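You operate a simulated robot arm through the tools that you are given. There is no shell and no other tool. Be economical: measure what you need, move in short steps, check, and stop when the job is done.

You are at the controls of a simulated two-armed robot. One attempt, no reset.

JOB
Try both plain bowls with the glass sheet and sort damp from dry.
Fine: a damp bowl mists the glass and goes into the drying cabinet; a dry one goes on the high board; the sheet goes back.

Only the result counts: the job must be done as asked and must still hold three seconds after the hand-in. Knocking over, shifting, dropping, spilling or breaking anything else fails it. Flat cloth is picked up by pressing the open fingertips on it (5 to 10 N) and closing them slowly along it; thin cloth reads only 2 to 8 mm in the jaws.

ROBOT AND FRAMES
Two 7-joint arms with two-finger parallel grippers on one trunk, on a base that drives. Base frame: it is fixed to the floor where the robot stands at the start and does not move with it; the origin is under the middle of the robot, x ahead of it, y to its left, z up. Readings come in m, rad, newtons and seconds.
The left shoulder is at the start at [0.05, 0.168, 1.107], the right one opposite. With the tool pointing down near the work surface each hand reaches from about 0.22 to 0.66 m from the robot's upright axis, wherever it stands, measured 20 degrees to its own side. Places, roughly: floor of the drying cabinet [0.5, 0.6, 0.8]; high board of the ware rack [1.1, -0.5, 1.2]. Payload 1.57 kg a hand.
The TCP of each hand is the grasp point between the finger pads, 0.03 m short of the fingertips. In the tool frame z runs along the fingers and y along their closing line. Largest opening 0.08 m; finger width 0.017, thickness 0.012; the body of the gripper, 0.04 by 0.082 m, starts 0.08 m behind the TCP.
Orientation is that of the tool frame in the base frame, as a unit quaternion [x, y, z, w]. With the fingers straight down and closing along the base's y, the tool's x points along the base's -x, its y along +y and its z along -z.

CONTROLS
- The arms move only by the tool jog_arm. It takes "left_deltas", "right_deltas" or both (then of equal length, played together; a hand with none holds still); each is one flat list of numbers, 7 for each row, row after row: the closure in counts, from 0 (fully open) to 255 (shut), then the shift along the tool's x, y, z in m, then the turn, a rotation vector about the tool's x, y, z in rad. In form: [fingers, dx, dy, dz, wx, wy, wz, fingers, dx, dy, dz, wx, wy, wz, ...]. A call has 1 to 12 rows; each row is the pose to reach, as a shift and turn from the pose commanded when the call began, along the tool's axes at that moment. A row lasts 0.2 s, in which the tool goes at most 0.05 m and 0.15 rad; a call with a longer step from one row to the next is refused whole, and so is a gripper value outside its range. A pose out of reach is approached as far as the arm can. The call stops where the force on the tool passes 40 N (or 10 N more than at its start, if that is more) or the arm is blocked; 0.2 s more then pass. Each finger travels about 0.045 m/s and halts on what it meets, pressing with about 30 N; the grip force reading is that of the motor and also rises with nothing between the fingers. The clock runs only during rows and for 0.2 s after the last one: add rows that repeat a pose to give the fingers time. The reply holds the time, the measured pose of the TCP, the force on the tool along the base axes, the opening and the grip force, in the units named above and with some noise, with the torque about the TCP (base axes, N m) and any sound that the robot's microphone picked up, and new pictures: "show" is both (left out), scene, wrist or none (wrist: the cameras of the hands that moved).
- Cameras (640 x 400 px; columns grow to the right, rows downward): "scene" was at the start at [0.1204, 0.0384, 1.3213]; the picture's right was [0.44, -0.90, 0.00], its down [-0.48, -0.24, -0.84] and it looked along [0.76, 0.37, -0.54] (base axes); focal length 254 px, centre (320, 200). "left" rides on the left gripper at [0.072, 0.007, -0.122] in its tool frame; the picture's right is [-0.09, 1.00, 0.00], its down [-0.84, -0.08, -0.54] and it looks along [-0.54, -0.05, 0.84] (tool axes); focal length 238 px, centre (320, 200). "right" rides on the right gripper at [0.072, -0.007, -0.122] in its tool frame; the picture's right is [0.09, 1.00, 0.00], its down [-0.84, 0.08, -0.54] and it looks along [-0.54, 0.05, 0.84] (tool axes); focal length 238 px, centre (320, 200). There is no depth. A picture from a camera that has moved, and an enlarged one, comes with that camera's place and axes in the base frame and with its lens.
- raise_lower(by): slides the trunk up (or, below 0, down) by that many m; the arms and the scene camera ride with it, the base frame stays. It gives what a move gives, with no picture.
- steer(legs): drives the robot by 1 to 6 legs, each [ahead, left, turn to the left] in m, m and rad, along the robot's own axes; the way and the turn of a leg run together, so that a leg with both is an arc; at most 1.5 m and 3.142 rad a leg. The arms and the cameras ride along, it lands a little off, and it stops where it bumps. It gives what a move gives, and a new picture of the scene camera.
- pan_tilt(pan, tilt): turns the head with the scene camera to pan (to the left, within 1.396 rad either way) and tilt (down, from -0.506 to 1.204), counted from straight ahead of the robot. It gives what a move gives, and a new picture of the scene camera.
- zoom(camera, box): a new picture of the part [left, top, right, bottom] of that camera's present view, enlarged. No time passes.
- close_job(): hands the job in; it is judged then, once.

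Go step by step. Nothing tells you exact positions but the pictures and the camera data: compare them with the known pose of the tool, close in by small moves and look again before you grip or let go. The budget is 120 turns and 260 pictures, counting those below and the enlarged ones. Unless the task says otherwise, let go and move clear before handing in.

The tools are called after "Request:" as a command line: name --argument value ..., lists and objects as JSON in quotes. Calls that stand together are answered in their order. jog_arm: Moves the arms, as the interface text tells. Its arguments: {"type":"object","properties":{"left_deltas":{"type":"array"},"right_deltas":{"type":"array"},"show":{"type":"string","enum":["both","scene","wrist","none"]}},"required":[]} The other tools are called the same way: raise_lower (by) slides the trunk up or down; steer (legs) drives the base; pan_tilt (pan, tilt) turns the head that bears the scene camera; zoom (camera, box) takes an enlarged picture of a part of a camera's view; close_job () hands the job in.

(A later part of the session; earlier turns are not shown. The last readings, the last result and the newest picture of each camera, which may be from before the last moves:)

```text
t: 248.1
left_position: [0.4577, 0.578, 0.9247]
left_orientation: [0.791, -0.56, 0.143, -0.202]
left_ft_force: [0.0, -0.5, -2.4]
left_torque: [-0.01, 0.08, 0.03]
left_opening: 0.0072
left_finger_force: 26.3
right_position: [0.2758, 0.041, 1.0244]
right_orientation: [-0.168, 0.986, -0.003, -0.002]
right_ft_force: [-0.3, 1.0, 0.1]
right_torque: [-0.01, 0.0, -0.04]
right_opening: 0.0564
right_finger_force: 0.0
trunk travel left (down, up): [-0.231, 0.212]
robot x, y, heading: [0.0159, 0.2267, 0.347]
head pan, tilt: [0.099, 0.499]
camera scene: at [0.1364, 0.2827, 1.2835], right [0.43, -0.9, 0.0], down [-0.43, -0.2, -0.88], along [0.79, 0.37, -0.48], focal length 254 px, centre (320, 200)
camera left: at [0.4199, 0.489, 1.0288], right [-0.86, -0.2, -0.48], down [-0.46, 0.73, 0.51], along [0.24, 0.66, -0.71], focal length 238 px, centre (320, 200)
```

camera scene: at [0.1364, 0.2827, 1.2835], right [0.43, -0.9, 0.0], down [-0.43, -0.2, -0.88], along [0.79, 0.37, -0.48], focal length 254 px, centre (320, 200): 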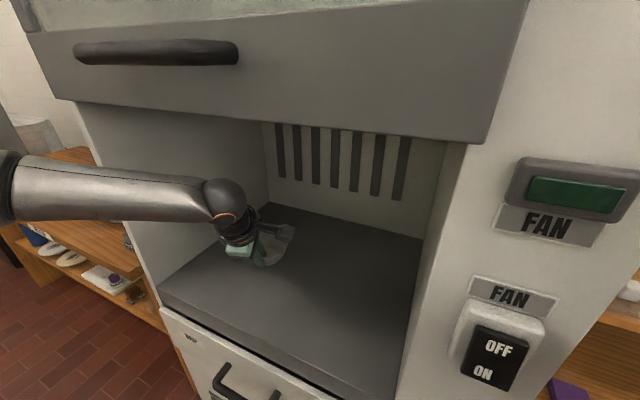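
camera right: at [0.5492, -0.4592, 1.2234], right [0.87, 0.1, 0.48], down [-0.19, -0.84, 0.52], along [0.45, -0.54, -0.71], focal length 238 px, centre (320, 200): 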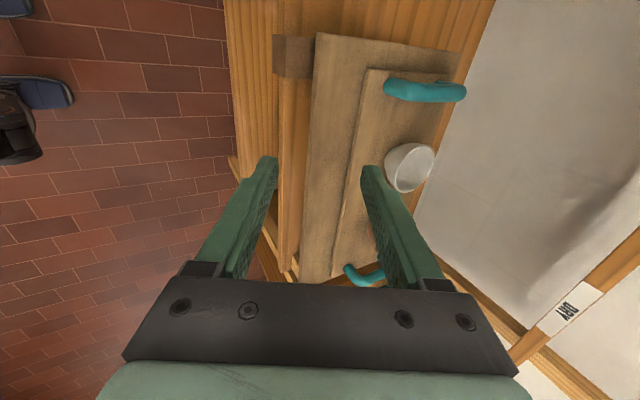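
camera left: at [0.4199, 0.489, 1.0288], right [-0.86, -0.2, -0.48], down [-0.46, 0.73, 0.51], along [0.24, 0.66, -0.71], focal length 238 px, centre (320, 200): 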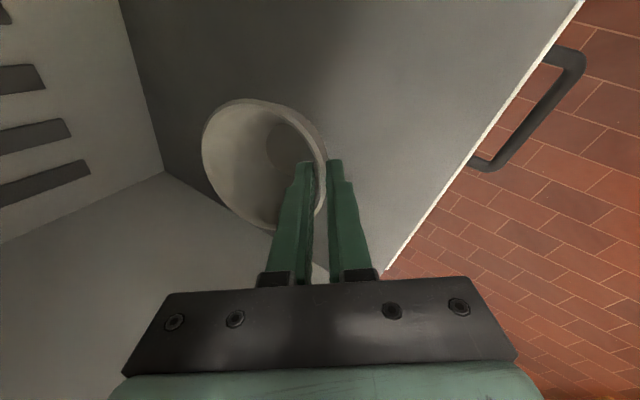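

The bowl is inside at (0.50,0.60). I lower it with the trunk in stages.

Request:
raise_lower --by -0.04

Request:
jog_arm --left_deltas '[255, 0, 0, 0, 0, 0, 0]'

Request:
zoom --camera "scene" --box '[180, 150, 380, 275]'

```text
t: 248.9
left_position: [0.4584, 0.5782, 0.8836]
left_orientation: [0.791, -0.56, 0.143, -0.202]
left_ft_force: [-0.2, -0.8, -1.9]
left_torque: [-0.05, 0.07, -0.01]
left_opening: 0.0075
left_finger_force: 26.6
right_position: [0.2747, 0.0409, 0.9839]
right_orientation: [-0.168, 0.986, -0.002, -0.002]
right_ft_force: [-0.2, -0.3, -0.4]
right_torque: [-0.02, 0.02, 0.02]
right_opening: 0.0568
right_finger_force: 0.0
trunk travel left (down, up): [-0.191, 0.252]
robot x, y, heading: [0.0165, 0.2309, 0.341]
head pan, tilt: [0.099, 0.499]
```

```text
t: 249.3
left_position: [0.4575, 0.5769, 0.8846]
left_orientation: [0.791, -0.559, 0.144, -0.201]
left_ft_force: [0.1, 0.1, -1.5]
left_torque: [-0.06, 0.06, -0.03]
left_opening: 0.0071
left_finger_force: 26.4
right_position: [0.2746, 0.0415, 0.9829]
right_orientation: [-0.169, 0.986, -0.002, -0.002]
right_ft_force: [-0.5, 1.4, -0.1]
right_torque: [0.0, 0.0, 0.02]
right_opening: 0.0567
right_finger_force: 0.1
trunk travel left (down, up): [-0.191, 0.252]
robot x, y, heading: [0.0126, 0.2346, 0.341]
head pan, tilt: [0.099, 0.499]
camera scene: at [0.1365, 0.2827, 1.2435], right [0.43, -0.9, 0.0], down [-0.43, -0.2, -0.88], along [0.79, 0.37, -0.48], focal length 254 px, centre (320, 200)
camera left: at [0.4197, 0.489, 0.9888], right [-0.85, -0.2, -0.48], down [-0.46, 0.73, 0.51], along [0.24, 0.66, -0.71], focal length 238 px, centre (320, 200)
```

scene: 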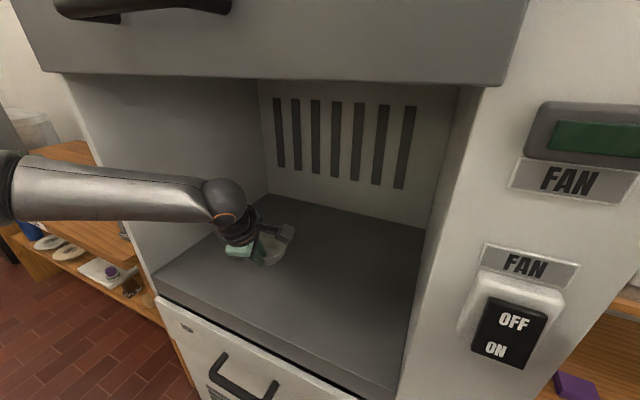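
left: 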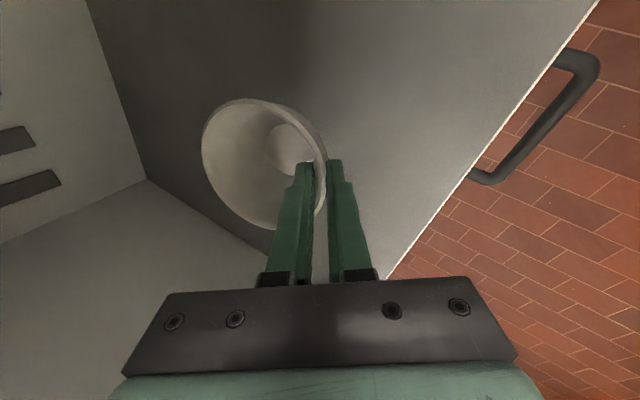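

```text
3.20 times, centred on (280, 212) of scene
camera zoom: at [0.1365, 0.2827, 1.2435], right [0.43, -0.9, 0.0], down [-0.43, -0.2, -0.88], along [0.79, 0.37, -0.48], focal length 814 px, centre (448, 160)
```

zoom: 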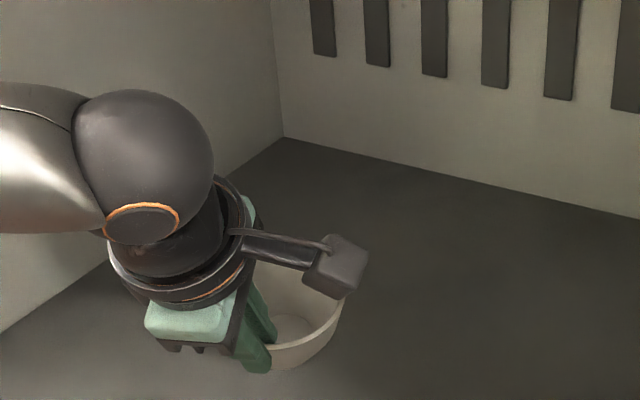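

Request:
raise_lower --by -0.012

Request:
raise_lower --by -0.005

Request:
raise_lower --by -0.004

```text
t: 249.9
left_position: [0.4577, 0.5781, 0.8722]
left_orientation: [0.792, -0.559, 0.143, -0.201]
left_ft_force: [-0.5, 0.5, -2.2]
left_torque: [-0.02, 0.08, 0.01]
left_opening: 0.0073
left_finger_force: 26.9
right_position: [0.2748, 0.0415, 0.9711]
right_orientation: [-0.168, 0.986, -0.002, -0.002]
right_ft_force: [0.9, 0.3, -0.5]
right_torque: [0.0, 0.02, 0.01]
right_opening: 0.0565
right_finger_force: 0.1
trunk travel left (down, up): [-0.179, 0.264]
robot x, y, heading: [0.015, 0.2307, 0.348]
head pan, tilt: [0.099, 0.499]
```

```text
t: 250.5
left_position: [0.4579, 0.5778, 0.8667]
left_orientation: [0.791, -0.559, 0.143, -0.202]
left_ft_force: [0.2, -0.9, -1.4]
left_torque: [-0.03, 0.1, -0.01]
left_opening: 0.0071
left_finger_force: 26.4
right_position: [0.2746, 0.0401, 0.9669]
right_orientation: [-0.169, 0.986, -0.001, -0.001]
right_ft_force: [-0.2, -0.3, 1.2]
right_torque: [0.0, 0.03, 0.0]
right_opening: 0.0563
right_finger_force: 0.0
trunk travel left (down, up): [-0.174, 0.269]
robot x, y, heading: [0.0135, 0.2287, 0.341]
head pan, tilt: [0.099, 0.499]
```

```text
t: 251.0
left_position: [0.4556, 0.5767, 0.8621]
left_orientation: [0.792, -0.559, 0.143, -0.201]
left_ft_force: [0.3, 0.4, -2.1]
left_torque: [-0.03, 0.08, 0.04]
left_opening: 0.0071
left_finger_force: 26.3
right_position: [0.2752, 0.0417, 0.9634]
right_orientation: [-0.169, 0.986, -0.002, -0.001]
right_ft_force: [0.0, 0.0, 0.5]
right_torque: [-0.05, 0.01, 0.0]
right_opening: 0.0563
right_finger_force: 0.0
trunk travel left (down, up): [-0.17, 0.273]
robot x, y, heading: [0.0138, 0.2308, 0.343]
head pan, tilt: [0.099, 0.499]
```

No contact yet; continuing in 3–4 mm steps.

Request:
raise_lower --by -0.004

Request:
raise_lower --by -0.003

Request:
raise_lower --by -0.003

```text
t: 251.5
left_position: [0.456, 0.5772, 0.8592]
left_orientation: [0.791, -0.56, 0.143, -0.202]
left_ft_force: [-0.3, 0.6, -1.8]
left_torque: [-0.01, 0.09, -0.03]
left_opening: 0.0074
left_finger_force: 26.3
right_position: [0.276, 0.0409, 0.9578]
right_orientation: [-0.168, 0.986, -0.002, -0.001]
right_ft_force: [-0.3, 0.5, 0.3]
right_torque: [-0.01, 0.01, 0.0]
right_opening: 0.0565
right_finger_force: 0.1
trunk travel left (down, up): [-0.166, 0.277]
robot x, y, heading: [0.0168, 0.2314, 0.342]
head pan, tilt: [0.099, 0.499]
```

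```text
t: 252.0
left_position: [0.4577, 0.5765, 0.8556]
left_orientation: [0.791, -0.559, 0.143, -0.202]
left_ft_force: [-0.9, 0.1, -0.7]
left_torque: [-0.04, 0.1, -0.03]
left_opening: 0.0076
left_finger_force: 26.3
right_position: [0.2757, 0.0412, 0.9557]
right_orientation: [-0.169, 0.986, -0.002, 0.0]
right_ft_force: [0.4, -0.8, 0.0]
right_torque: [0.01, 0.02, 0.01]
right_opening: 0.0562
right_finger_force: 0.1
trunk travel left (down, up): [-0.163, 0.28]
robot x, y, heading: [0.0165, 0.2331, 0.34]
head pan, tilt: [0.099, 0.499]
```

```text
t: 252.6
left_position: [0.4568, 0.5768, 0.8531]
left_orientation: [0.791, -0.56, 0.143, -0.202]
left_ft_force: [-0.5, 0.1, -1.2]
left_torque: [0.0, 0.1, 0.02]
left_opening: 0.0074
left_finger_force: 26.7
right_position: [0.275, 0.0406, 0.9522]
right_orientation: [-0.168, 0.986, -0.002, -0.001]
right_ft_force: [-0.1, -0.6, -1.0]
right_torque: [-0.01, 0.01, -0.01]
right_opening: 0.0565
right_finger_force: 0.0
trunk travel left (down, up): [-0.16, 0.283]
robot x, y, heading: [0.017, 0.2341, 0.34]
head pan, tilt: [0.099, 0.499]
```

Request:
raise_lower --by -0.003

Request:
raise_lower --by -0.003

Request:
jog_arm --left_deltas '[255, 0, 0, 0, 0, 0, 0]'

Request:
zoom --camera "scene" --box '[180, 150, 380, 275]'

```text
t: 253.1
left_position: [0.4583, 0.5779, 0.85]
left_orientation: [0.791, -0.559, 0.143, -0.202]
left_ft_force: [0.5, -0.1, -1.9]
left_torque: [-0.02, 0.11, 0.01]
left_opening: 0.0073
left_finger_force: 26.9
right_position: [0.2757, 0.0419, 0.951]
right_orientation: [-0.169, 0.986, -0.002, -0.001]
right_ft_force: [-0.4, 0.1, 0.0]
right_torque: [0.0, 0.0, 0.02]
right_opening: 0.0564
right_finger_force: 0.1
trunk travel left (down, up): [-0.157, 0.286]
robot x, y, heading: [0.0196, 0.2323, 0.346]
head pan, tilt: [0.099, 0.499]
```

```text
t: 253.6
left_position: [0.4568, 0.5779, 0.8472]
left_orientation: [0.791, -0.559, 0.143, -0.203]
left_ft_force: [0.1, -0.2, -2.0]
left_torque: [-0.04, 0.09, 0.0]
left_opening: 0.0074
left_finger_force: 26.5
right_position: [0.2758, 0.0408, 0.9472]
right_orientation: [-0.168, 0.986, -0.003, -0.002]
right_ft_force: [0.2, 1.4, -0.8]
right_torque: [0.03, 0.0, 0.01]
right_opening: 0.0565
right_finger_force: 0.0
trunk travel left (down, up): [-0.154, 0.289]
robot x, y, heading: [0.014, 0.2296, 0.344]
head pan, tilt: [0.099, 0.499]
```

```text
t: 254.0
left_position: [0.4569, 0.5784, 0.8466]
left_orientation: [0.792, -0.559, 0.143, -0.202]
left_ft_force: [0.0, 0.4, -1.5]
left_torque: [-0.02, 0.06, -0.02]
left_opening: 0.0071
left_finger_force: 26.2
right_position: [0.2751, 0.0412, 0.9459]
right_orientation: [-0.169, 0.986, -0.002, -0.002]
right_ft_force: [0.8, -0.6, -0.1]
right_torque: [0.02, 0.03, 0.03]
right_opening: 0.0563
right_finger_force: 0.0
trunk travel left (down, up): [-0.154, 0.289]
robot x, y, heading: [0.018, 0.2315, 0.34]
head pan, tilt: [0.099, 0.499]
camera scene: at [0.1365, 0.2827, 1.2065], right [0.43, -0.9, 0.0], down [-0.43, -0.2, -0.88], along [0.79, 0.37, -0.48], focal length 254 px, centre (320, 200)
camera left: at [0.4197, 0.4889, 0.9518], right [-0.85, -0.2, -0.48], down [-0.46, 0.73, 0.51], along [0.24, 0.66, -0.71], focal length 238 px, centre (320, 200)
```

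scene: 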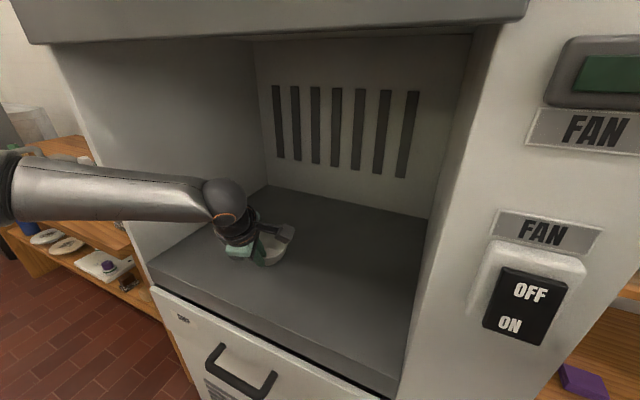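
left: 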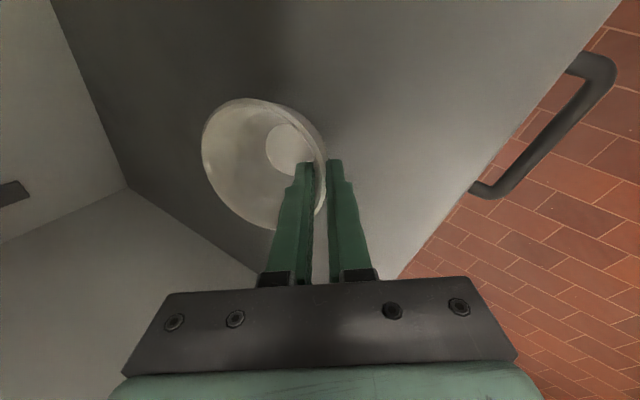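

```text
3.20 times, centred on (280, 212) of scene
camera zoom: at [0.1365, 0.2827, 1.2065], right [0.43, -0.9, 0.0], down [-0.43, -0.2, -0.88], along [0.79, 0.37, -0.48], focal length 814 px, centre (448, 160)
```

zoom: 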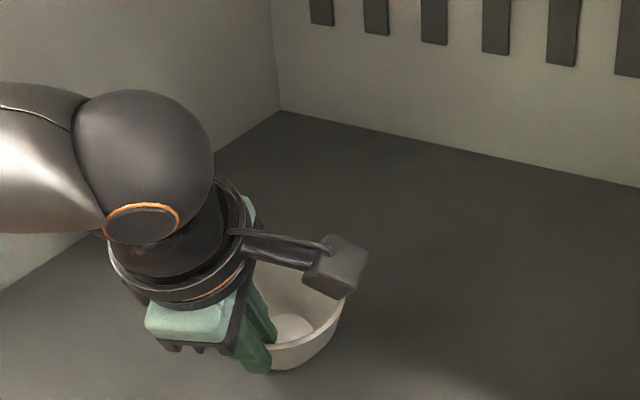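

Still free (≈-1.5 N). I keep lowering.

Request:
raise_lower --by -0.004

Request:
raise_lower --by -0.003

Request:
raise_lower --by -0.003

```text
t: 254.5
left_position: [0.4567, 0.5776, 0.8437]
left_orientation: [0.792, -0.559, 0.144, -0.201]
left_ft_force: [-0.1, 0.2, -2.0]
left_torque: [-0.03, 0.08, -0.03]
left_opening: 0.0072
left_finger_force: 26.5
right_position: [0.2748, 0.0408, 0.9414]
right_orientation: [-0.168, 0.986, -0.002, -0.001]
right_ft_force: [0.1, 0.0, 0.0]
right_torque: [-0.03, -0.03, 0.0]
right_opening: 0.0565
right_finger_force: 0.1
trunk travel left (down, up): [-0.15, 0.293]
robot x, y, heading: [0.0172, 0.2292, 0.347]
head pan, tilt: [0.099, 0.499]
```

```text
t: 255.1
left_position: [0.4562, 0.5787, 0.8432]
left_orientation: [0.791, -0.559, 0.144, -0.203]
left_ft_force: [-3.3, 0.5, 9.1]
left_torque: [0.05, -0.03, 0.01]
left_opening: 0.007
left_finger_force: 26.6
right_position: [0.2749, 0.0402, 0.9393]
right_orientation: [-0.169, 0.986, -0.003, -0.002]
right_ft_force: [0.2, -0.5, 0.5]
right_torque: [-0.01, 0.01, -0.04]
right_opening: 0.0563
right_finger_force: 0.1
trunk travel left (down, up): [-0.147, 0.296]
robot x, y, heading: [0.0159, 0.2299, 0.339]
head pan, tilt: [0.099, 0.499]
```

```text
t: 255.6
left_position: [0.4586, 0.5767, 0.8406]
left_orientation: [0.79, -0.559, 0.145, -0.205]
left_ft_force: [-4.3, 1.5, 20.8]
left_torque: [0.1, -0.44, 0.08]
left_opening: 0.0075
left_finger_force: 27.0
right_position: [0.2752, 0.0401, 0.9374]
right_orientation: [-0.169, 0.986, -0.001, -0.002]
right_ft_force: [0.4, 0.1, -0.5]
right_torque: [0.0, 0.03, 0.01]
right_opening: 0.0566
right_finger_force: 0.0
trunk travel left (down, up): [-0.144, 0.299]
robot x, y, heading: [0.0155, 0.2337, 0.34]
head pan, tilt: [0.099, 0.499]
```

The bowl is on the cabinet floor. I ease 2 mm, then open slowly.

Request:
raise_lower --by 0.003

Request:
jog_arm --left_deltas '[235, 0, 0, 0, 0, 0, 0, 220, 0, 0, 0, 0, 0, 0, 205, 0, 0, 0, 0, 0, 0, 190, 0, 0, 0, 0, 0, 0, 175, 0, 0, 0, 0, 0, 0, 160, 0, 0, 0, 0, 0, 0, 150, 0, 0, 0, 0, 0, 0, 145, 0, 0, 0, 0, 0, 0]'

Request:
zoom --camera "scene" --box '[180, 150, 380, 275]'

```text
t: 256.1
left_position: [0.4581, 0.5768, 0.8399]
left_orientation: [0.791, -0.56, 0.144, -0.202]
left_ft_force: [5.1, 0.1, 14.4]
left_torque: [0.11, -0.68, 0.0]
left_opening: 0.0076
left_finger_force: 26.6
right_position: [0.2755, 0.0398, 0.9391]
right_orientation: [-0.168, 0.986, -0.001, -0.002]
right_ft_force: [-0.3, 0.7, 0.1]
right_torque: [0.03, 0.01, -0.01]
right_opening: 0.0567
right_finger_force: 0.1
trunk travel left (down, up): [-0.147, 0.296]
robot x, y, heading: [0.0157, 0.2282, 0.348]
head pan, tilt: [0.099, 0.499]
```

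```text
t: 257.9
left_position: [0.4574, 0.5786, 0.8408]
left_orientation: [0.792, -0.559, 0.143, -0.202]
left_ft_force: [-0.7, 0.3, 0.3]
left_torque: [-0.02, 0.0, 0.02]
left_opening: 0.0344
left_finger_force: 0.1
right_position: [0.2744, 0.0418, 0.9389]
right_orientation: [-0.168, 0.986, -0.002, -0.001]
right_ft_force: [0.1, 0.2, -0.9]
right_torque: [-0.03, -0.01, -0.01]
right_opening: 0.0565
right_finger_force: 0.1
trunk travel left (down, up): [-0.147, 0.296]
robot x, y, heading: [0.0162, 0.2308, 0.338]
head pan, tilt: [0.099, 0.499]
camera scene: at [0.1363, 0.2826, 1.1995], right [0.43, -0.9, 0.0], down [-0.43, -0.2, -0.88], along [0.79, 0.37, -0.48], focal length 254 px, centre (320, 200)
camera left: at [0.4196, 0.4889, 0.945], right [-0.85, -0.2, -0.48], down [-0.46, 0.73, 0.51], along [0.24, 0.66, -0.71], focal length 238 px, centre (320, 200)
```

scene: 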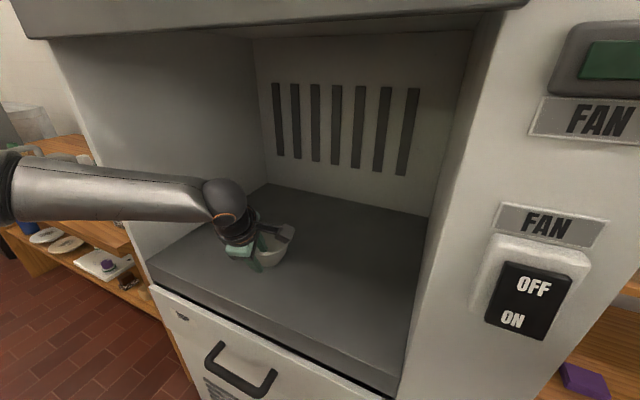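
left: 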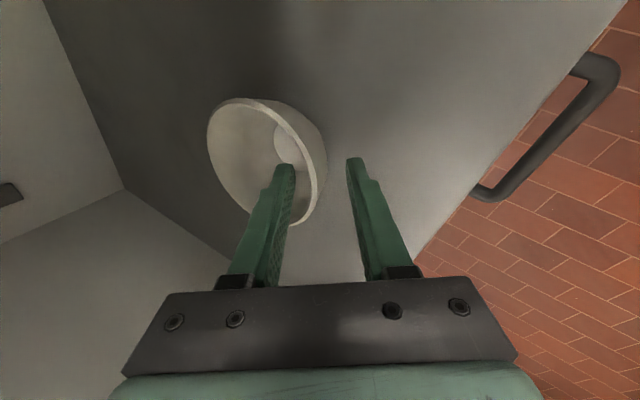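

```text
3.20 times, centred on (280, 212) of scene
camera zoom: at [0.1363, 0.2826, 1.1995], right [0.43, -0.9, 0.0], down [-0.43, -0.2, -0.88], along [0.79, 0.37, -0.48], focal length 814 px, centre (448, 160)
```

zoom: 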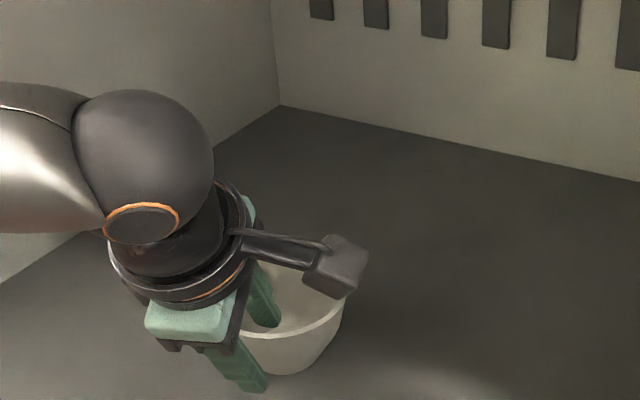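

Released and standing. I withdraw 5 cm along the fingers, then back straight out.

Request:
jog_arm --left_deltas '[145, 0, 0, -0.015, 0, 0, 0, 145, 0, 0, -0.03, 0, 0, 0, 145, 0, 0, -0.05, 0, 0, 0, 145, 0, 0, -0.05, 0, 0, 0]'

```text
t: 258.9
left_position: [0.4334, 0.5681, 0.8842]
left_orientation: [0.792, -0.559, 0.143, -0.202]
left_ft_force: [-0.5, -1.5, 0.0]
left_torque: [-0.01, -0.01, 0.03]
left_opening: 0.0346
left_finger_force: 0.1
right_position: [0.2745, 0.042, 0.9396]
right_orientation: [-0.169, 0.986, -0.002, -0.002]
right_ft_force: [-0.1, 0.1, 0.1]
right_torque: [0.0, -0.03, 0.0]
right_opening: 0.0567
right_finger_force: 0.1
trunk travel left (down, up): [-0.147, 0.296]
robot x, y, heading: [0.0207, 0.233, 0.344]
head pan, tilt: [0.099, 0.499]
camera scene: at [0.1363, 0.2826, 1.1995], right [0.43, -0.9, 0.0], down [-0.43, -0.2, -0.88], along [0.79, 0.37, -0.48], focal length 254 px, centre (320, 200)
camera left: at [0.397, 0.4798, 0.9884], right [-0.86, -0.2, -0.48], down [-0.46, 0.73, 0.51], along [0.24, 0.66, -0.71], focal length 238 px, centre (320, 200)
```

scene: 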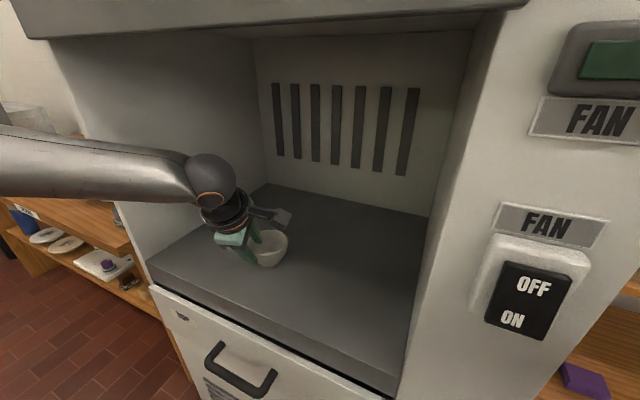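
left: 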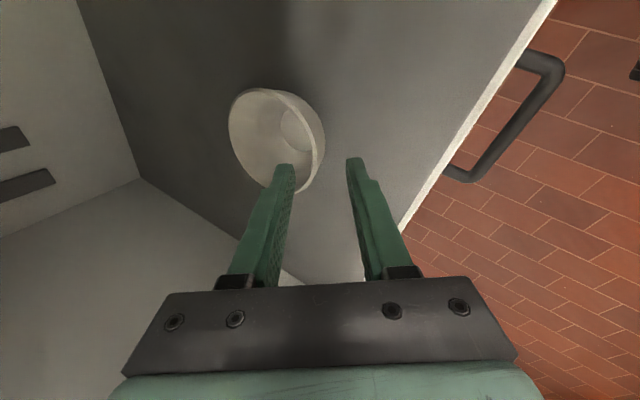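

Request:
steer --legs '[[-0.3, 0, 0], [0, 0, -0.345], [0, -0.3, 0], [0.24, 0, 0], [0, -0.8, 0]]'

Request:
raise_lower --by 0.184

Request:
pan_tilt --pan 0.0 --tilt 0.5

```text
t: 273.2
left_position: [0.48, -0.7919, 0.8835]
left_orientation: [-0.681, 0.689, -0.175, 0.174]
left_ft_force: [-0.7, -0.3, 0.0]
left_torque: [0.0, 0.0, 0.02]
left_opening: 0.0346
left_finger_force: 0.0
right_position: [0.1486, -1.2331, 0.9406]
right_orientation: [0.006, 1.0, -0.002, -0.001]
right_ft_force: [-0.1, 0.0, -0.7]
right_torque: [0.01, -0.02, 0.01]
right_opening: 0.0563
right_finger_force: 0.0
trunk travel left (down, up): [-0.147, 0.296]
robot x, y, heading: [-0.0277, -0.9621, -0.006]
head pan, tilt: [0.099, 0.499]
camera scene: at [0.1017, -0.9581, 1.1995], right [0.09, -1.0, 0.0], down [-0.48, -0.04, -0.88], along [0.87, 0.08, -0.48], focal length 254 px, centre (320, 200)
```

scene: 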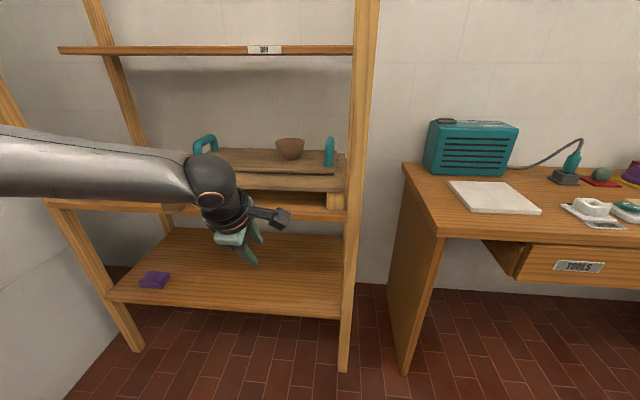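

```text
t: 275.2
left_position: [0.4801, -0.792, 1.0676]
left_orientation: [-0.682, 0.689, -0.175, 0.173]
left_ft_force: [0.0, 1.0, 0.2]
left_torque: [-0.01, -0.02, -0.02]
left_opening: 0.0345
left_finger_force: 0.1
right_position: [0.1492, -1.2328, 1.1246]
right_orientation: [0.006, 1.0, -0.001, -0.002]
right_ft_force: [0.2, 0.6, 0.0]
right_torque: [-0.02, 0.02, 0.0]
right_opening: 0.0565
right_finger_force: 0.2
trunk travel left (down, up): [-0.331, 0.112]
robot x, y, heading: [-0.0276, -0.9697, -0.008]
head pan, tilt: [0.099, 0.499]
```

```text
t: 275.9
left_position: [0.4797, -0.793, 1.0675]
left_orientation: [-0.682, 0.689, -0.176, 0.173]
left_ft_force: [0.2, 0.0, -0.2]
left_torque: [0.01, 0.01, 0.06]
left_opening: 0.0345
left_finger_force: 0.0
right_position: [0.1489, -1.2327, 1.123]
right_orientation: [0.006, 1.0, -0.001, -0.002]
right_ft_force: [0.6, -0.1, -0.6]
right_torque: [-0.01, -0.02, 0.03]
right_opening: 0.0562
right_finger_force: 0.1
trunk travel left (down, up): [-0.331, 0.112]
robot x, y, heading: [-0.0306, -0.962, -0.008]
head pan, tilt: [0.0, 0.499]
camera scene: at [0.1021, -0.9671, 1.3835], right [-0.01, -1.0, 0.0], down [-0.48, 0.0, -0.88], along [0.88, -0.01, -0.48], focal length 254 px, centre (320, 200)
```

scene: 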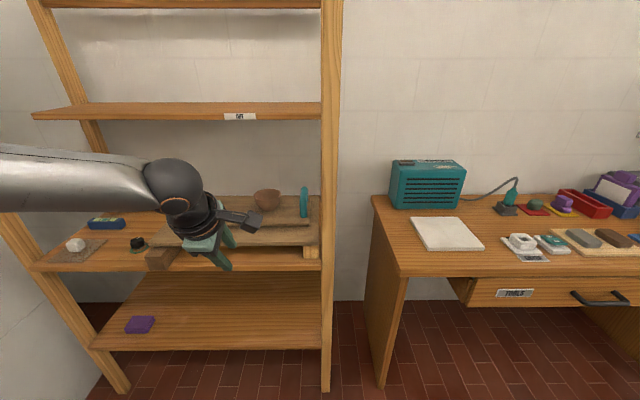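

The bowl stands in the cabinet. High board: front edge x≈0.95, back ≈1.18, top z≈1.238. Now I approach the brown bowl the same way as the grey one.

Request:
steer --legs '[[0.32, 0.0, 0.008]]'

Request:
jog_arm --left_deltas '[145, 0, 0, 0, 0, 0, 0]'

```text
t: 278.0
left_position: [0.7994, -0.7915, 1.0673]
left_orientation: [-0.683, 0.687, -0.176, 0.174]
left_ft_force: [-0.4, -0.6, -1.3]
left_torque: [0.01, -0.01, -0.07]
left_opening: 0.0344
left_finger_force: 0.0
right_position: [0.4714, -1.2332, 1.1234]
right_orientation: [0.004, 1.0, -0.003, -0.002]
right_ft_force: [-0.5, -0.2, 0.2]
right_torque: [0.01, 0.03, 0.0]
right_opening: 0.0565
right_finger_force: 0.1
trunk travel left (down, up): [-0.331, 0.112]
robot x, y, heading: [0.2925, -0.9647, -0.003]
head pan, tilt: [0.0, 0.499]
camera scene: at [0.423, -0.9684, 1.3834], right [0.0, -1.0, 0.0], down [-0.48, 0.0, -0.88], along [0.88, 0.0, -0.48], focal length 254 px, centre (320, 200)
```

scene: 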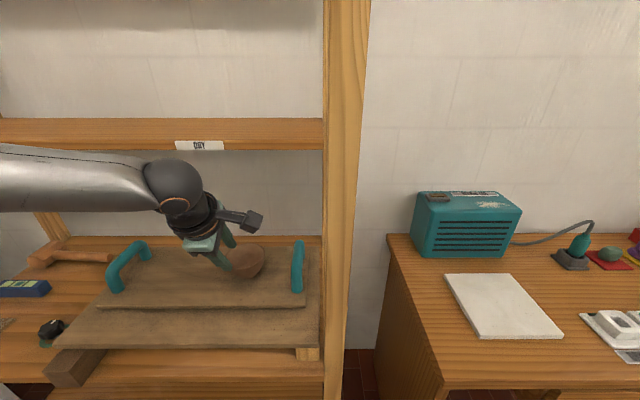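

```text
t: 278.4
left_position: [0.7989, -0.7904, 1.0669]
left_orientation: [-0.683, 0.687, -0.176, 0.174]
left_ft_force: [-0.1, -0.5, -0.2]
left_torque: [0.01, -0.01, -0.02]
left_opening: 0.0348
left_finger_force: 0.1
right_position: [0.471, -1.2347, 1.1217]
right_orientation: [0.003, 1.0, -0.001, -0.002]
right_ft_force: [0.6, 0.0, 0.4]
right_torque: [0.0, -0.01, 0.0]
right_opening: 0.0564
right_finger_force: 0.0
trunk travel left (down, up): [-0.331, 0.112]
robot x, y, heading: [0.2922, -0.967, 0.002]
head pan, tilt: [0.0, 0.499]
camera scene: at [0.4225, -0.9684, 1.3835], right [0.0, -1.0, 0.0], down [-0.48, 0.0, -0.88], along [0.88, 0.0, -0.48], focal length 254 px, centre (320, 200)
camera left: at [0.7338, -0.8623, 1.1723], right [-0.87, 0.1, -0.48], down [-0.19, 0.84, 0.51], along [0.45, 0.54, -0.71], focal length 238 px, centre (320, 200)
```

scene: 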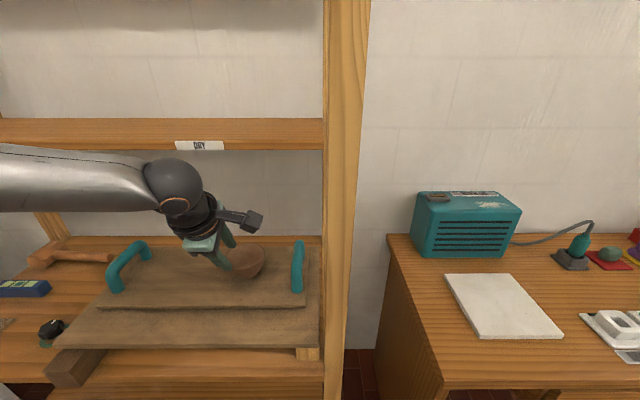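
left: 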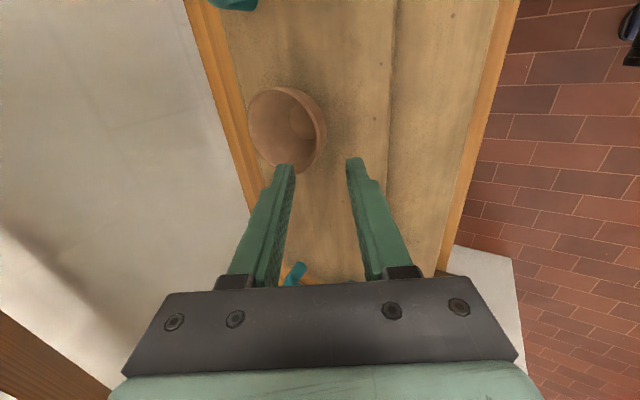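

Brown rim centre ≈(0.894,-0.790). I advance along the fingers, stopping 2.5 cm short.

Request:
jog_arm --left_deltas '[145, 0, 0.006, 0.02, 0, 0, 0, 145, 0, 0.006, 0.04, 0, 0, 0, 145, 0, 0.006, 0.06, 0, 0, 0, 145, 0, 0.006, 0.075, 0, 0, 0, 145, 0, 0.006, 0.075, 0, 0, 0]'

Request:
zoom --camera "scene" --box '[140, 190, 340, 315]'

```text
t: 279.6
left_position: [0.8306, -0.7905, 0.9992]
left_orientation: [-0.683, 0.687, -0.175, 0.174]
left_ft_force: [-0.7, 0.1, 1.0]
left_torque: [0.0, 0.03, -0.02]
left_opening: 0.0345
left_finger_force: 0.0
right_position: [0.4699, -1.2328, 1.1231]
right_orientation: [0.004, 1.0, -0.002, -0.001]
right_ft_force: [0.6, -0.1, -0.1]
right_torque: [-0.04, 0.01, -0.02]
right_opening: 0.0565
right_finger_force: 0.0
trunk travel left (down, up): [-0.331, 0.112]
robot x, y, heading: [0.2907, -0.9655, -0.003]
head pan, tilt: [0.0, 0.499]
camera scene: at [0.4223, -0.9685, 1.3835], right [0.0, -1.0, 0.0], down [-0.48, 0.0, -0.88], along [0.88, 0.0, -0.48], focal length 254 px, centre (320, 200)
camera left: at [0.7648, -0.8616, 1.104], right [-0.87, 0.1, -0.48], down [-0.19, 0.84, 0.51], along [0.45, 0.54, -0.71], focal length 238 px, centre (320, 200)
```

scene: 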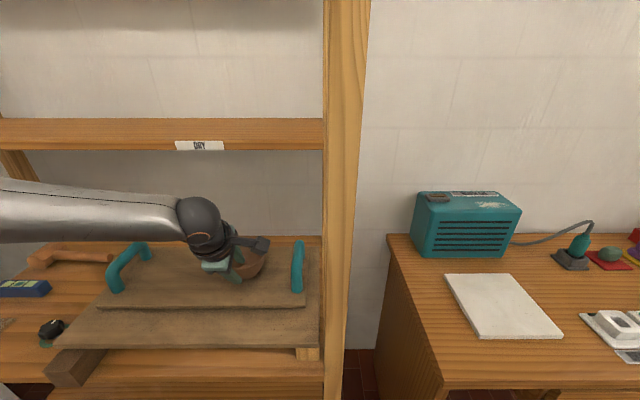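
left: 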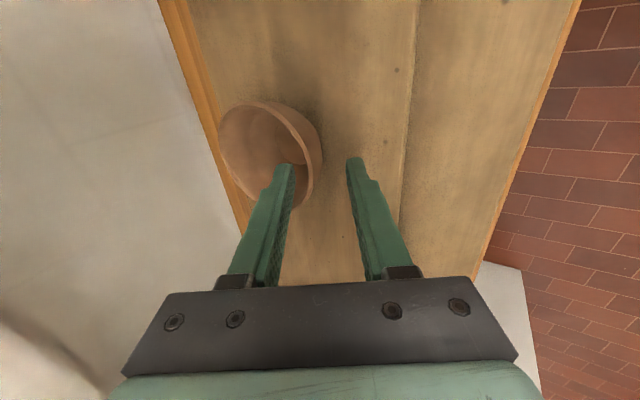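

```text
3.20 times, centred on (240, 252) of scene
camera zoom: at [0.4223, -0.9685, 1.3835], right [0.0, -1.0, 0.0], down [-0.48, 0.0, -0.88], along [0.88, 0.0, -0.48], focal length 814 px, centre (576, 32)
```

zoom: 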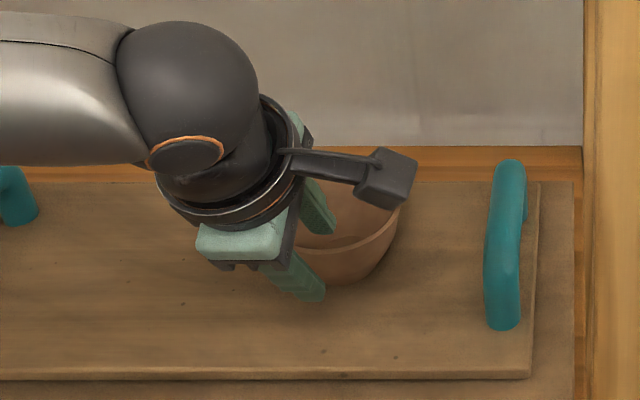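

Looks as with the first bowl. Finish the approach and close slowly.

Request:
jog_arm --left_deltas '[145, 0, 0, 0.01, 0, 0, 0, 145, 0, 0, 0.02, 0, 0, 0, 145, 0, 0, 0.024, 0, 0, 0, 165, 0, 0, 0.024, 0, 0, 0, 185, 0, 0, 0.024, 0, 0, 0, 205, 0, 0, 0.024, 0, 0, 0, 225, 0, 0, 0.024, 0, 0, 0, 245, 0, 0, 0.024, 0, 0, 0, 255, 0, 0, 0.024, 0, 0, 0, 255, 0, 0, 0.024, 0, 0, 0]'

```text
t: 281.8
left_position: [0.8421, -0.7904, 0.9772]
left_orientation: [-0.684, 0.687, -0.175, 0.174]
left_ft_force: [-0.1, 0.4, -0.1]
left_torque: [-0.02, 0.09, 0.01]
left_opening: 0.0077
left_finger_force: 26.8
right_position: [0.4701, -1.234, 1.124]
right_orientation: [0.003, 1.0, 0.0, -0.002]
right_ft_force: [0.2, 1.2, 0.9]
right_torque: [0.0, -0.01, 0.0]
right_opening: 0.0565
right_finger_force: 0.0
trunk travel left (down, up): [-0.331, 0.112]
robot x, y, heading: [0.2932, -0.9666, -0.005]
head pan, tilt: [0.0, 0.499]
camera scene: at [0.4224, -0.9684, 1.3835], right [0.0, -1.0, 0.0], down [-0.48, 0.0, -0.88], along [0.88, 0.0, -0.48], focal length 254 px, centre (320, 200)
camera left: at [0.7761, -0.8623, 1.0827], right [-0.87, 0.1, -0.48], down [-0.19, 0.84, 0.51], along [0.45, 0.54, -0.71], focal length 238 px, centre (320, 200)
```

scene: 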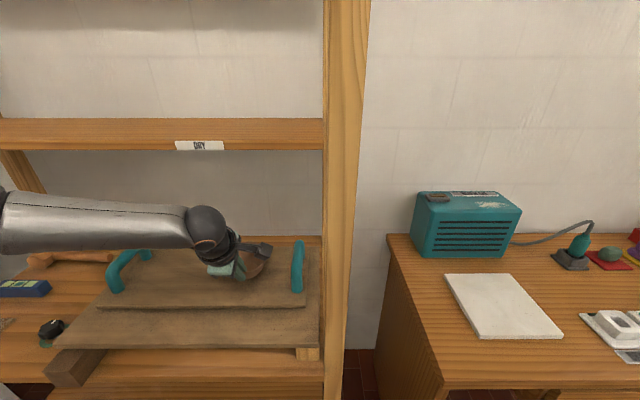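
left: 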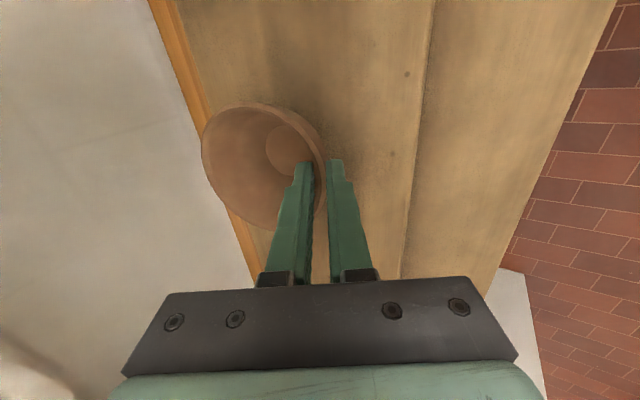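

Gripped. I lift with the trunk and back away from the rack.

Request:
raise_lower --by 0.11

Request:
steer --legs '[[-0.22, 0.1, 0]]'

Request:
jog_arm --left_deltas '[255, 0, -0.02, -0.035, 0, 0, 0, 255, 0, -0.04, -0.07, 0, 0, 0, 255, 0, -0.06, -0.105, 0, 0, 0, 255, 0, -0.08, -0.14, 0, 0, 0, 255, 0, -0.1, -0.175, 0, 0, 0, 255, 0, -0.12, -0.21, 0, 0, 0, 255, 0, -0.135, -0.24, 0, 0, 0]'

```text
t: 283.2
left_position: [0.842, -0.7901, 1.0874]
left_orientation: [-0.683, 0.687, -0.174, 0.174]
left_ft_force: [0.6, 0.5, -1.4]
left_torque: [0.01, 0.09, 0.02]
left_opening: 0.0076
left_finger_force: 26.7
right_position: [0.4712, -1.2335, 1.2328]
right_orientation: [0.003, 1.0, -0.003, -0.001]
right_ft_force: [0.8, 0.4, -0.6]
right_torque: [-0.02, -0.01, -0.01]
right_opening: 0.0564
right_finger_force: 0.0
trunk travel left (down, up): [-0.441, 0.002]
robot x, y, heading: [0.2897, -0.9648, -0.004]
head pan, tilt: [0.0, 0.499]
```

```text
t: 285.0
left_position: [0.6207, -0.6904, 1.0868]
left_orientation: [-0.685, 0.686, -0.175, 0.174]
left_ft_force: [0.0, -0.3, -2.4]
left_torque: [0.0, 0.13, -0.01]
left_opening: 0.0076
left_finger_force: 26.6
right_position: [0.2498, -1.1327, 1.2339]
right_orientation: [0.003, 1.0, -0.002, -0.002]
right_ft_force: [-0.8, 0.2, 0.3]
right_torque: [-0.01, -0.01, 0.0]
right_opening: 0.0564
right_finger_force: 0.1
trunk travel left (down, up): [-0.441, 0.002]
robot x, y, heading: [0.0717, -0.871, -0.0]
head pan, tilt: [0.0, 0.499]
camera scene: at [0.2018, -0.8683, 1.4935], right [0.0, -1.0, 0.0], down [-0.48, 0.0, -0.88], along [0.88, 0.0, -0.48], focal length 254 px, centre (320, 200)
```

scene: 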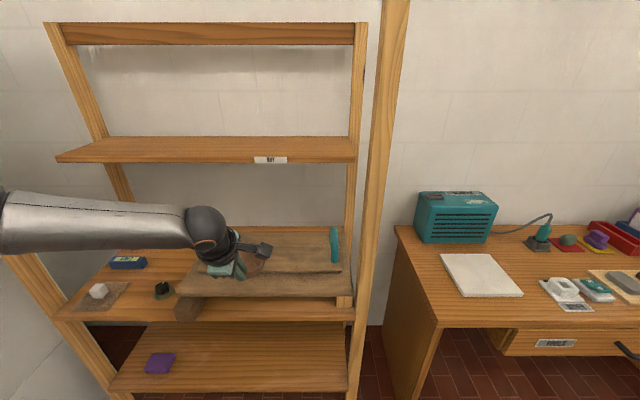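

```text
t: 286.6
left_position: [0.6057, -0.6722, 1.3463]
left_orientation: [-0.684, 0.686, -0.175, 0.175]
left_ft_force: [-0.2, -0.6, -1.9]
left_torque: [0.0, 0.03, 0.01]
left_opening: 0.0076
left_finger_force: 26.1
left hand out of reach, approached as far as the arm can: row 6, 7
right_position: [0.2491, -1.133, 1.2342]
right_orientation: [0.003, 1.0, -0.002, -0.002]
right_ft_force: [-0.3, 0.9, 0.4]
right_torque: [-0.02, -0.05, 0.03]
right_opening: 0.0565
right_finger_force: 0.1
trunk travel left (down, up): [-0.441, 0.002]
robot x, y, heading: [0.0716, -0.8681, 0.001]
head pan, tilt: [0.0, 0.499]
camera scene: at [0.2004, -0.8682, 1.4937], right [0.0, -1.0, 0.0], down [-0.48, 0.0, -0.88], along [0.88, 0.0, -0.48], focal length 254 px, centre (320, 200)
camera left: at [0.5407, -0.744, 1.4503], right [-0.87, 0.09, -0.48], down [-0.19, 0.84, 0.51], along [0.45, 0.54, -0.71], focal length 238 px, centre (320, 200)
```

scene: 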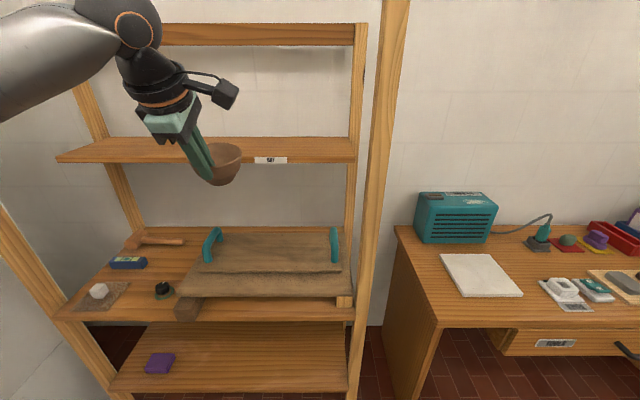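
left: 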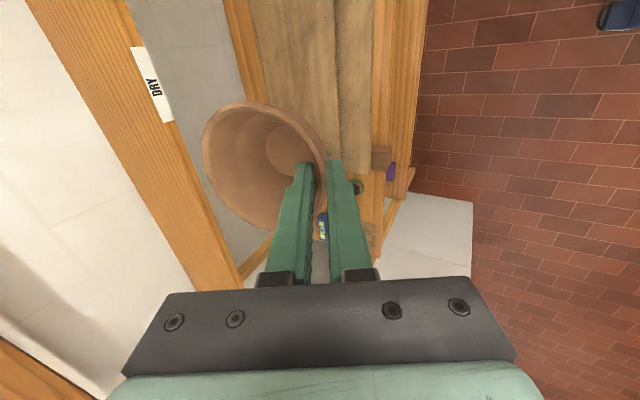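

TCP at 1.346, bowl base about 5 cm above the board's top. I drive forward in two steps and check clearance.

Request:
steer --legs '[[0.18, 0, 0]]'

Request:
zoom --camera "scene" --box '[60, 40, 380, 240]'

```text
t: 288.2
left_position: [0.7903, -0.6711, 1.3446]
left_orientation: [0.685, -0.685, 0.175, -0.175]
left_ft_force: [-0.1, 0.0, -0.9]
left_torque: [0.0, 0.09, -0.01]
left_opening: 0.0076
left_finger_force: 27.3
right_position: [0.4352, -1.1334, 1.2334]
right_orientation: [0.0, 1.0, -0.002, -0.003]
right_ft_force: [0.2, 0.1, 0.5]
right_torque: [-0.02, 0.0, -0.03]
right_opening: 0.0566
right_finger_force: 0.0
trunk travel left (down, up): [-0.441, 0.002]
robot x, y, heading: [0.2565, -0.866, 0.001]
head pan, tilt: [0.0, 0.499]
camera scene: at [0.3859, -0.8682, 1.4934], right [0.0, -1.0, 0.0], down [-0.48, 0.0, -0.88], along [0.88, 0.0, -0.48], focal length 254 px, centre (320, 200)
```

scene: 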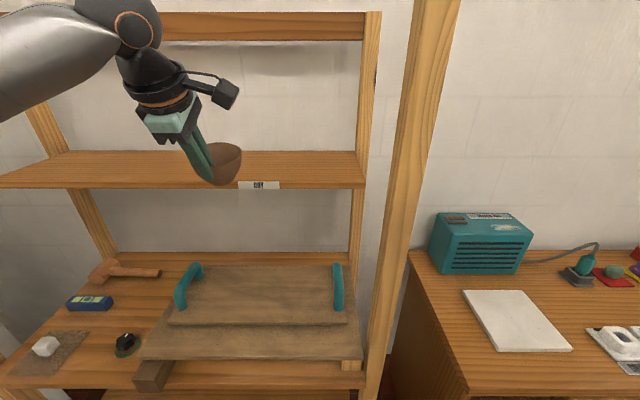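

```text
2.00 times, centred on (220, 140) of scene
camera zoom: at [0.3859, -0.8682, 1.4934], right [0.0, -1.0, 0.0], down [-0.48, 0.0, -0.88], along [0.88, 0.0, -0.48], focal length 509 px, centre (520, 320)
```

zoom: 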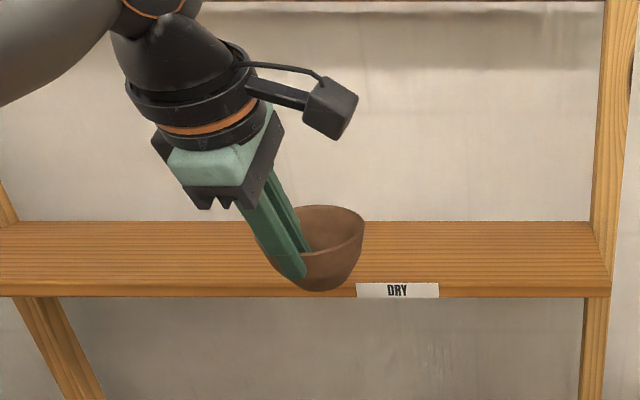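

Clearance is about 4.5 cm. I drive 8.5 cm further and extend the arm over the board.

Request:
steer --legs '[[0.085, 0, 0]]'

Request:
jog_arm --left_deltas '[255, 0, -0.029, 0.016, 0, 0, 0, 255, 0, -0.058, 0.032, 0, 0, 0, 255, 0, -0.088, 0.048, 0, 0, 0, 255, 0, -0.114, 0.062, 0, 0, 0, 255, 0, -0.114, 0.062, 0, 0, 0]'

Request:
zoom --camera "scene" --box '[60, 40, 380, 240]'

```text
t: 289.2
left_position: [0.8763, -0.6709, 1.3438]
left_orientation: [-0.685, 0.686, -0.174, 0.175]
left_ft_force: [0.1, 0.3, -1.4]
left_torque: [0.0, 0.06, 0.02]
left_opening: 0.0075
left_finger_force: 27.1
right_position: [0.5209, -1.1337, 1.2342]
right_orientation: [0.001, 1.0, -0.002, -0.002]
right_ft_force: [0.8, 0.2, -0.7]
right_torque: [-0.04, 0.0, 0.0]
right_opening: 0.0563
right_finger_force: 0.0
trunk travel left (down, up): [-0.441, 0.002]
robot x, y, heading: [0.3397, -0.8662, 0.002]
head pan, tilt: [0.0, 0.499]
camera scene: at [0.4711, -0.868, 1.4934], right [0.0, -1.0, 0.0], down [-0.48, 0.0, -0.88], along [0.88, 0.0, -0.48], focal length 254 px, centre (320, 200)
```

scene: 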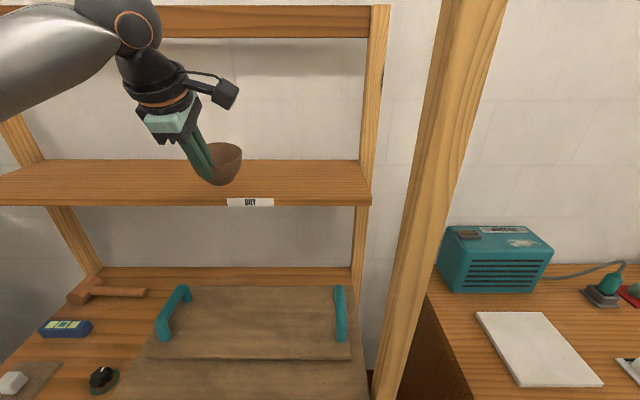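

```text
t: 290.4
left_position: [0.9234, -0.6389, 1.3335]
left_orientation: [-0.684, 0.686, -0.176, 0.175]
left_ft_force: [-0.4, 0.4, -1.5]
left_torque: [-0.01, 0.1, 0.02]
left_opening: 0.0076
left_finger_force: 26.4
left hand out of reach, approached as far as the arm can: row 1, 2, 3, 4, 5
right_position: [0.5188, -1.1335, 1.2336]
right_orientation: [0.001, 1.0, -0.001, -0.002]
right_ft_force: [-1.0, -0.4, -0.4]
right_torque: [0.02, -0.06, -0.01]
right_opening: 0.0566
right_finger_force: 0.0
trunk travel left (down, up): [-0.441, 0.002]
robot x, y, heading: [0.3354, -0.8669, 0.004]
head pan, tilt: [0.0, 0.499]
camera scene: at [0.4693, -0.8688, 1.4936], right [0.0, -1.0, 0.0], down [-0.48, 0.0, -0.88], along [0.88, 0.0, -0.48], focal length 254 px, centre (320, 200)
camera left: at [0.8592, -0.7105, 1.4387], right [-0.87, 0.09, -0.48], down [-0.19, 0.84, 0.51], along [0.45, 0.54, -0.71], focal length 238 px, centre (320, 200)
```

scene: 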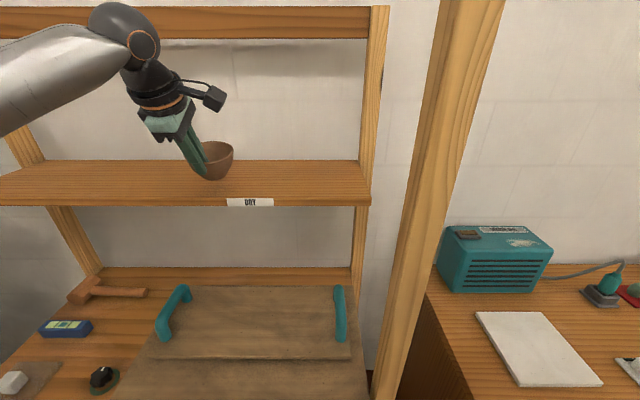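
left: 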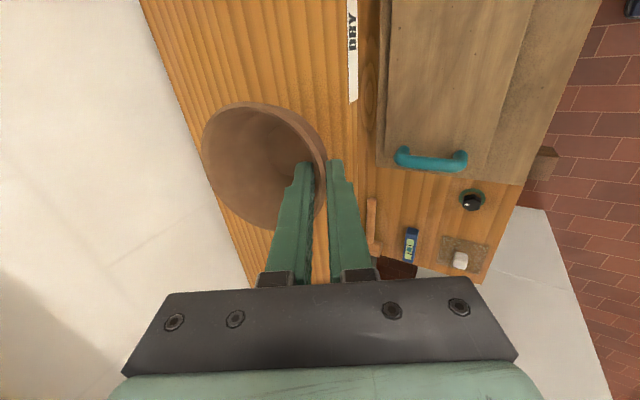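

```text
2.00 times, centred on (220, 140) of scene
camera zoom: at [0.4693, -0.8688, 1.4936], right [0.0, -1.0, 0.0], down [-0.48, 0.0, -0.88], along [0.88, 0.0, -0.48], focal length 509 px, centre (520, 320)
```

zoom: 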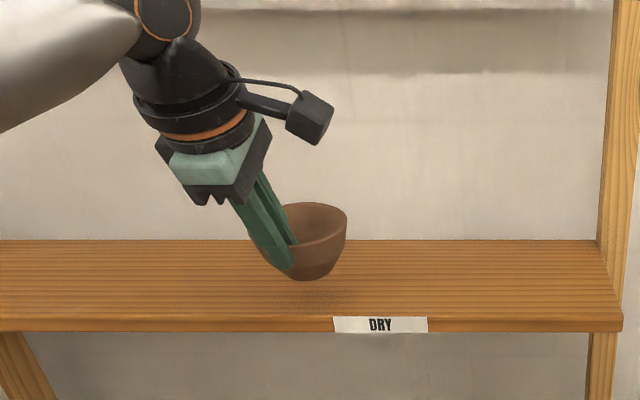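

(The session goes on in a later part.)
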